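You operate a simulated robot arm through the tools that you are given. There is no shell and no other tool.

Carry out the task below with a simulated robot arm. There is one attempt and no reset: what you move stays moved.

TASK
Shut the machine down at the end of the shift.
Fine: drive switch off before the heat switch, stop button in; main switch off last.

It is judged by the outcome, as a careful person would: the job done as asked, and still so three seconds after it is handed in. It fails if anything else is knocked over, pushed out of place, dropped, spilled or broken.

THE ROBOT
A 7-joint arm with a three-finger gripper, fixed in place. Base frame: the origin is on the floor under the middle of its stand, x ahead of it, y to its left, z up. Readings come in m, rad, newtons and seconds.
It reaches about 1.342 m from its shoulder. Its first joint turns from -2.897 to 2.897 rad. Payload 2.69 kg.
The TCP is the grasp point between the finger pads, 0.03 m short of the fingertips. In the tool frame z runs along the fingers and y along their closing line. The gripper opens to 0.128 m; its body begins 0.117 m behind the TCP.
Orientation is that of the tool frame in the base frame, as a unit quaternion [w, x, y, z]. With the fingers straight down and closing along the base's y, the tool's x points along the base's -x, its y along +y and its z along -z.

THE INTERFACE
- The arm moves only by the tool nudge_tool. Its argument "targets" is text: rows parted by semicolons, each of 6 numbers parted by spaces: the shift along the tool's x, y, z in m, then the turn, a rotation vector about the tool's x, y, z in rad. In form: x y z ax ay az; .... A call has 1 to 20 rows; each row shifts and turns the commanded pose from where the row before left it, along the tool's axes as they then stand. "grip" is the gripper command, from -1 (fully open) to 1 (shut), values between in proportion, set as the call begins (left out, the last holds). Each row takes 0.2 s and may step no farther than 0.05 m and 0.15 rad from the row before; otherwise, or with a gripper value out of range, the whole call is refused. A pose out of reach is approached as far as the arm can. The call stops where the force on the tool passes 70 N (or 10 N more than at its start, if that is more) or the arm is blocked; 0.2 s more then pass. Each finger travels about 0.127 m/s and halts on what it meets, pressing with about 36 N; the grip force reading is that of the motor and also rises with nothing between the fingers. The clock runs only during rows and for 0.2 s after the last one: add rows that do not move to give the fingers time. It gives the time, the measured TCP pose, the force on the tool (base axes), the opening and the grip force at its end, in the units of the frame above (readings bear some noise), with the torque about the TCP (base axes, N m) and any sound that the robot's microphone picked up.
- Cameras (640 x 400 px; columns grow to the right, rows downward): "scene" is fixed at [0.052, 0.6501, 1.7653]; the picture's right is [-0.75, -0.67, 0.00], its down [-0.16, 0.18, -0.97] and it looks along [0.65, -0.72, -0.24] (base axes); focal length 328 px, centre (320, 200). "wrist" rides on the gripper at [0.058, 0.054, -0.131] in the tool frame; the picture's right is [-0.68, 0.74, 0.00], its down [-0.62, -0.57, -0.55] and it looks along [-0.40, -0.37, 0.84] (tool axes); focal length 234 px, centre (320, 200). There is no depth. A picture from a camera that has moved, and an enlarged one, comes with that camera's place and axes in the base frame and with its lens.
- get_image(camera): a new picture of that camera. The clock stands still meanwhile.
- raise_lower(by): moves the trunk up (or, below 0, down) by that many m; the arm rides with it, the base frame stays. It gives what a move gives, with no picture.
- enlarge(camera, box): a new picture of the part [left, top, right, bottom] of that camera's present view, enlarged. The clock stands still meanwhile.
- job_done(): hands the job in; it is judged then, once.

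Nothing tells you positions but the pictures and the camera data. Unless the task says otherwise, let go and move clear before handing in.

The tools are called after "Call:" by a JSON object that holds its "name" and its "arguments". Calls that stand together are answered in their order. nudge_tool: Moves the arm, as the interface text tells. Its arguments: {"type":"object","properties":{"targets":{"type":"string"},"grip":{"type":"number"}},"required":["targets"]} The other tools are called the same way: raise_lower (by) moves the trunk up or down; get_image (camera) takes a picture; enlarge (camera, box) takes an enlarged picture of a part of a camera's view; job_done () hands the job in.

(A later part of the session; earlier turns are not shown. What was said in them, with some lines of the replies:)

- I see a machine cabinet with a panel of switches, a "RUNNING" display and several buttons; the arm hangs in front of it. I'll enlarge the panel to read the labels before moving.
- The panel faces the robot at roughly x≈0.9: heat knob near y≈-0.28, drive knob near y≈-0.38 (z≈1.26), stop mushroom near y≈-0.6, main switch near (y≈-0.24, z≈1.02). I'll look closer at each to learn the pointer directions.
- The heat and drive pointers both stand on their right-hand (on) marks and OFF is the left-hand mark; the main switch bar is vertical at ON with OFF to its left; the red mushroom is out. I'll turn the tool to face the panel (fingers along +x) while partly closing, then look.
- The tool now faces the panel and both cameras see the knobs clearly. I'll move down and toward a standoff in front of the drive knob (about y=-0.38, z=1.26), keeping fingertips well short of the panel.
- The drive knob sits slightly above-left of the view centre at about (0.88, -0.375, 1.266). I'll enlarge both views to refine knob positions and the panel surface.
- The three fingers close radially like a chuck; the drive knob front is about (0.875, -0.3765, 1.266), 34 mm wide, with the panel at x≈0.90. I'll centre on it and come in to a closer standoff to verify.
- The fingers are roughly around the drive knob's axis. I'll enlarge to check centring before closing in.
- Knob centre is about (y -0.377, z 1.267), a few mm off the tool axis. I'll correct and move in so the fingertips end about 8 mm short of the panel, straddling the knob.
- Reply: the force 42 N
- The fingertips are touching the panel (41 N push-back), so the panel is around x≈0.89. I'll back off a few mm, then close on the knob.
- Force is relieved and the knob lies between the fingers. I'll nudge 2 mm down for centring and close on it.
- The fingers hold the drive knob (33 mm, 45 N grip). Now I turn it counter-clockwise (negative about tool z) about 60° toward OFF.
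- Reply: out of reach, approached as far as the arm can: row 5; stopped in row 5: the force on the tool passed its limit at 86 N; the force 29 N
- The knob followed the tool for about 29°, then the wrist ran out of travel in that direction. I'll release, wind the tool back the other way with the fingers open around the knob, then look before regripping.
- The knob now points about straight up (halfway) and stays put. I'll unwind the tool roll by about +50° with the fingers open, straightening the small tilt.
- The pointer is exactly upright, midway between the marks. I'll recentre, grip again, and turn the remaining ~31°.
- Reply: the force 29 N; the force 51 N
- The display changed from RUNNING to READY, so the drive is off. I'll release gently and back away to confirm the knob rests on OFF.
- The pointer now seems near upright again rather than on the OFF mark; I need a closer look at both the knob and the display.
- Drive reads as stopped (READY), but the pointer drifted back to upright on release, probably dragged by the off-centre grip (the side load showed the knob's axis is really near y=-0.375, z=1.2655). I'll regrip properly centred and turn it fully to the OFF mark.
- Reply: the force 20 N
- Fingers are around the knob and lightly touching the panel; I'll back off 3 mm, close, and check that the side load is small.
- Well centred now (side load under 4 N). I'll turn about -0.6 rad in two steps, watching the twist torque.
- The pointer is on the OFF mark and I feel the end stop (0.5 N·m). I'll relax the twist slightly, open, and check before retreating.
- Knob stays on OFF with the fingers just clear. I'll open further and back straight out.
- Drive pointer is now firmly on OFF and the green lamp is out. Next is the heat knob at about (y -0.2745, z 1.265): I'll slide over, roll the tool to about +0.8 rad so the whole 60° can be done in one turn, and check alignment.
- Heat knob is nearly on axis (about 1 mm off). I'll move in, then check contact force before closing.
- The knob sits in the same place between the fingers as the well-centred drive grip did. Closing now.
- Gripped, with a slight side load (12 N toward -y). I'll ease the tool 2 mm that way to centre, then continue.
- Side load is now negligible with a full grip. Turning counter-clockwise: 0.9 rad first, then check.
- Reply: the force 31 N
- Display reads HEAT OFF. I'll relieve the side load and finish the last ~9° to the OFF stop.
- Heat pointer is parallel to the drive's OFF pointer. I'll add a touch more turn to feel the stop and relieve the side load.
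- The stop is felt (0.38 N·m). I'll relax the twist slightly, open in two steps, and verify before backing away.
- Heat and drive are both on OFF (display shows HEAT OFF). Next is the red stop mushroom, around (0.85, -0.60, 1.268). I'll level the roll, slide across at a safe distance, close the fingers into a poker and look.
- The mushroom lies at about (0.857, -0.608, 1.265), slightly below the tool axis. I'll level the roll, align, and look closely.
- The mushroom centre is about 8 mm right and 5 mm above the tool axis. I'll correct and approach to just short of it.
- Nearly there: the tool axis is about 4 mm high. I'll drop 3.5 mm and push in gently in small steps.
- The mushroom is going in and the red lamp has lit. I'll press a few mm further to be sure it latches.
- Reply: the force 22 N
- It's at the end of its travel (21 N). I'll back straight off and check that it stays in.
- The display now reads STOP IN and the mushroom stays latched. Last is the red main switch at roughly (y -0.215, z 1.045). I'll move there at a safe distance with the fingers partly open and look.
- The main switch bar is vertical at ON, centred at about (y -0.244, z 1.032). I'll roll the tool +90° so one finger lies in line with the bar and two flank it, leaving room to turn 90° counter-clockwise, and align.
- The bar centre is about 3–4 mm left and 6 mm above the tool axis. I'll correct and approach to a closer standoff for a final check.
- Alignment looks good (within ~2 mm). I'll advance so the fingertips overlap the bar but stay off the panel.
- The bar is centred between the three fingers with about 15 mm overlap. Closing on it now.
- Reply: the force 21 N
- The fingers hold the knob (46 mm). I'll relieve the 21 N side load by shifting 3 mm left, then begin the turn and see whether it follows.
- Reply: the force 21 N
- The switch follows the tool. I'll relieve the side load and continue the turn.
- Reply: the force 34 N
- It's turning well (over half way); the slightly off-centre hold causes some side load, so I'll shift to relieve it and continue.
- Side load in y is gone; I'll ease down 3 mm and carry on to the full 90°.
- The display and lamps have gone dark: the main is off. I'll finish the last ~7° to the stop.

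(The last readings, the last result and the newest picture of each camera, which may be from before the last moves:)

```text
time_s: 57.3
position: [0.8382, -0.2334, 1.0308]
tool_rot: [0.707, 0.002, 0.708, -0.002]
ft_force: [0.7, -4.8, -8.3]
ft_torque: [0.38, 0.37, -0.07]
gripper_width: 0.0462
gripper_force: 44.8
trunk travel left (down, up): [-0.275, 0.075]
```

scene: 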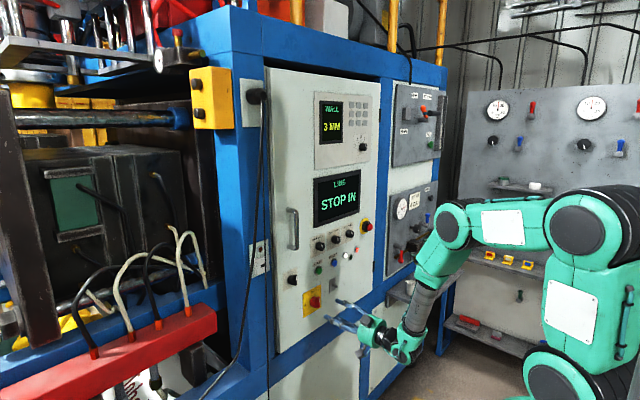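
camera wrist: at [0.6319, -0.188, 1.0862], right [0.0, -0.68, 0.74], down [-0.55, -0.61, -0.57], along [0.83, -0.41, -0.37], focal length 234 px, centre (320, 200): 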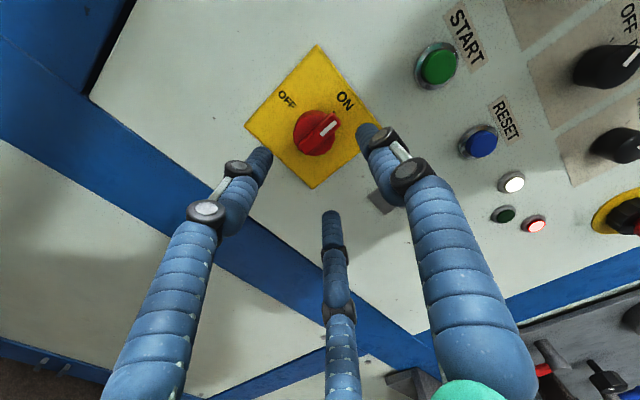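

The twist torque is rising (0.38 N·m) at 90°, so it is at or near the stop. A small extra turn to confirm, then relax.

Call:
{"name": "nudge_tool", "arguments": {"targets": "0 0 0 0 0 -0.03; 0 0 0 0 0 0"}}

Call:
{"name": "enlarge", "arguments": {"camera": "wrist", "box": [240, 90, 410, 240]}}

```text
time_s: 57.9
position: [0.8386, -0.2341, 1.0293]
tool_rot: [0.706, -0.009, 0.708, -0.012]
ft_force: [-2.6, -1.8, -11.4]
ft_torque: [0.78, 0.24, -0.71]
gripper_width: 0.046
gripper_force: 44.8
trunk travel left (down, up): [-0.275, 0.075]
```

```text
2.67 times, centred on (325, 165) of wrist
camera zoom: at [0.7087, -0.1814, 0.9707], right [0.01, 0.76, 0.65], down [-0.55, -0.55, 0.63], along [0.84, -0.36, 0.41], focal length 624 px, centre (307, 293)
```

zoom: 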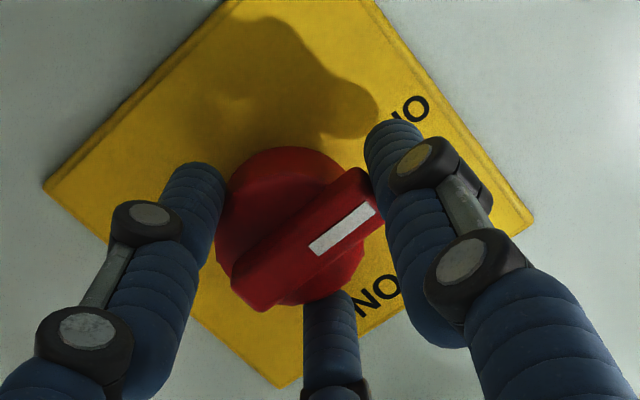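

The end stop is confirmed (0.78 N·m). I'll relax the twist and side load, open in two steps, and check the switch stays.

Call:
{"name": "nudge_tool", "arguments": {"targets": "0.0015 0 0 0 0 0.045; 0 0 0 0 0 0"}}

Call:
{"name": "nudge_tool", "arguments": {"targets": "0 0 0 0 0 0", "grip": 0.2}}

Call:
{"name": "nudge_tool", "arguments": {"targets": "0 0 0 0 0 0; 0 0 0 0 0 0", "grip": -0.1}}

Call:
{"name": "enlarge", "arguments": {"camera": "wrist", "box": [240, 90, 410, 240]}}

```text
time_s: 58.5
position: [0.8388, -0.2343, 1.0298]
tool_rot: [0.707, 0.007, 0.707, 0.003]
ft_force: [0.8, -2.7, -5.1]
ft_torque: [0.0, 0.21, 0.04]
gripper_width: 0.046
gripper_force: 45.2
trunk travel left (down, up): [-0.275, 0.075]
```

```text
time_s: 58.9
position: [0.8386, -0.2344, 1.0303]
tool_rot: [0.707, 0.007, 0.707, 0.004]
ft_force: [-0.4, -1.0, -0.3]
ft_torque: [0.01, 0.02, -0.02]
gripper_width: 0.0514
gripper_force: 0.0
trunk travel left (down, up): [-0.275, 0.075]
```

```text
time_s: 59.5
position: [0.8384, -0.2323, 1.0302]
tool_rot: [0.707, 0.007, 0.707, 0.004]
ft_force: [-0.9, -0.2, 0.3]
ft_torque: [0.0, -0.01, 0.02]
gripper_width: 0.0701
gripper_force: 0.0
trunk travel left (down, up): [-0.275, 0.075]
```

```text
2.67 times, centred on (325, 165) of wrist
camera zoom: at [0.7085, -0.1785, 0.9725], right [0.0, 0.73, 0.69], down [-0.55, -0.57, 0.61], along [0.83, -0.38, 0.4], focal length 624 px, centre (307, 293)
```

zoom: 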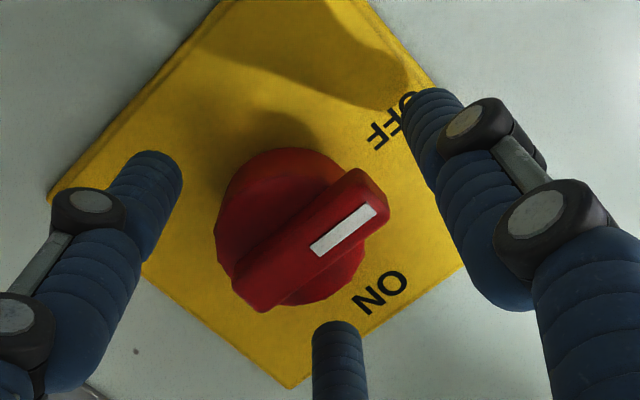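

The fingers are clear and the switch bar stays pointing at OFF. I'll back straight out well clear of the panel and check everything.

Call:
{"name": "nudge_tool", "arguments": {"targets": "0 0 -0.02 0 0 0; 0 0 -0.04 0 0 0; 0 0 -0.04 0 0 0; 0 0 -0.04 0 0 0; 0 0 -0.04 0 0 0; 0 0 -0.04 0 0 0; 0 0 0 0 0 0"}}

Call:
{"name": "enlarge", "arguments": {"camera": "scene", "box": [270, 210, 390, 330]}}

Call:
{"name": "get_image", "arguments": {"camera": "scene"}}

Call:
{"name": "get_image", "arguments": {"camera": "wrist"}}

```text
time_s: 61.1
position: [0.6269, -0.2416, 1.0378]
tool_rot: [0.706, 0.01, 0.708, 0.012]
ft_force: [0.5, -0.1, 0.3]
ft_torque: [-0.02, 0.05, 0.02]
gripper_width: 0.0703
gripper_force: 0.1
out of reach, approached as far as the arm can: row 5, 6
trunk travel left (down, up): [-0.275, 0.075]
```

```text
3.33 times, centred on (330, 270) of scene
camera zoom: at [0.052, 0.6501, 1.7653], right [-0.75, -0.67, 0.0], down [-0.16, 0.18, -0.97], along [0.65, -0.72, -0.24], focal length 1092 px, centre (287, -33)
```

zoom: 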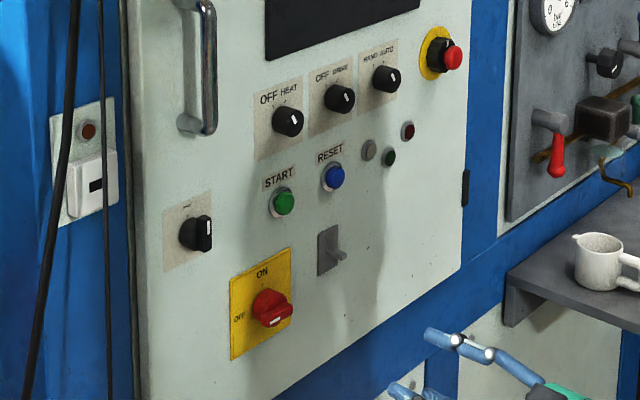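

```text
taken
```

scene: 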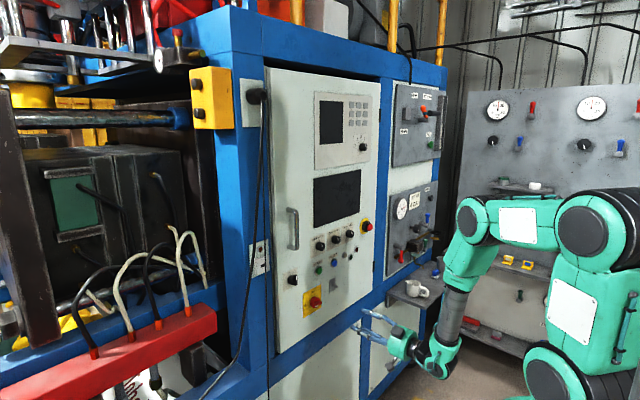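

```text
taken
camera wrist: at [0.4961, -0.186, 0.9823], right [0.0, 0.71, 0.7], down [-0.55, -0.59, 0.6], along [0.84, -0.38, 0.39], focal length 234 px, centre (320, 200)
```

wrist: 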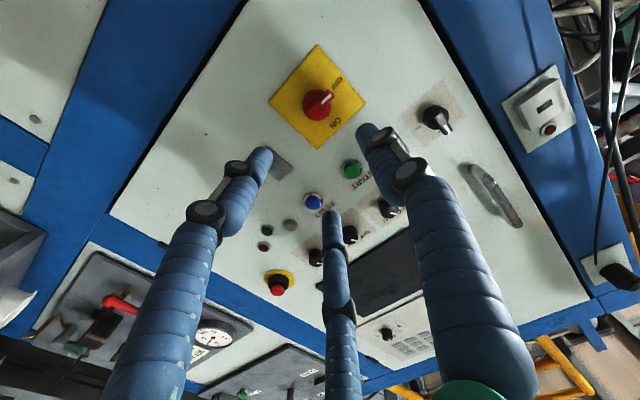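

Screens and lamps are dark. I'll take a last close look at the knobs, the stop button and the main switch before handing in.

Call:
{"name": "enlarge", "arguments": {"camera": "scene", "box": [310, 215, 380, 260]}}

Call:
{"name": "enlarge", "arguments": {"camera": "scene", "box": [280, 265, 350, 320]}}

```text
8.89 times, centred on (345, 238) of scene
camera zoom: at [0.052, 0.6501, 1.7653], right [-0.75, -0.67, 0.0], down [-0.16, 0.18, -0.97], along [0.65, -0.72, -0.24], focal length 2913 px, centre (98, -133)
```

zoom: 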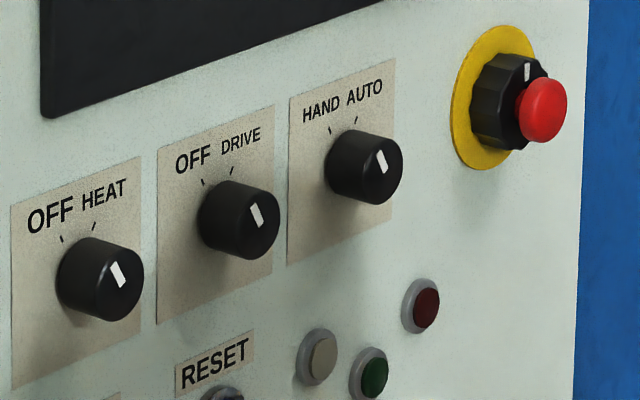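

```text
7.27 times, centred on (315, 292) of scene
camera zoom: at [0.052, 0.6501, 1.7653], right [-0.75, -0.67, 0.0], down [-0.16, 0.18, -0.97], along [0.65, -0.72, -0.24], focal length 2383 px, centre (356, -473)
```

zoom: 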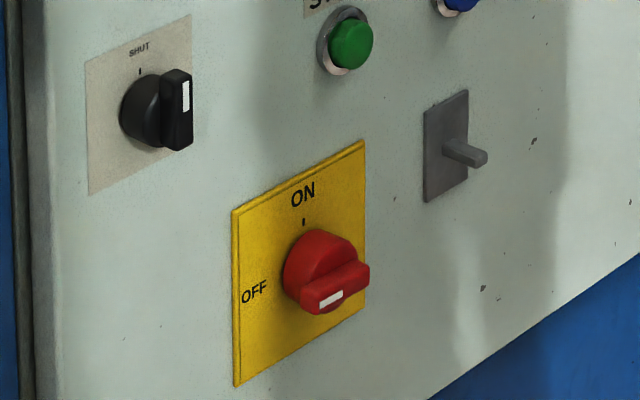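

The drive and heat knobs point to OFF, the stop button is latched in, and the main switch points to OFF with the screens and lamps dark. The hand/auto and SHUT knobs are untouched and the arm is clear, so I'm handing in.

Call:
{"name": "job_done", "arguments": {}}

```text
The job is handed in.
```

The machine is shut down and I've handed the job in.

1. **Drive switch:** turned off first. The display went from RUNNING to READY. The pointer drifted back to upright after my first release, so I regripped and turned it fully onto OFF before going on.
2. **Heat switch:** turned off second. The display showed HEAT OFF.
3. **Stop button:** pressed in, and it stays in. The display showed STOP IN.
4. **Main switch:** turned off last. The displays and panel lamps went dark.

In the last pictures both switch pointers and the main switch are at OFF, and the stop button is still in. The hand/auto and SHUT knobs look unchanged. I saw nothing knocked over or moved, and the arm is clear of the panel.
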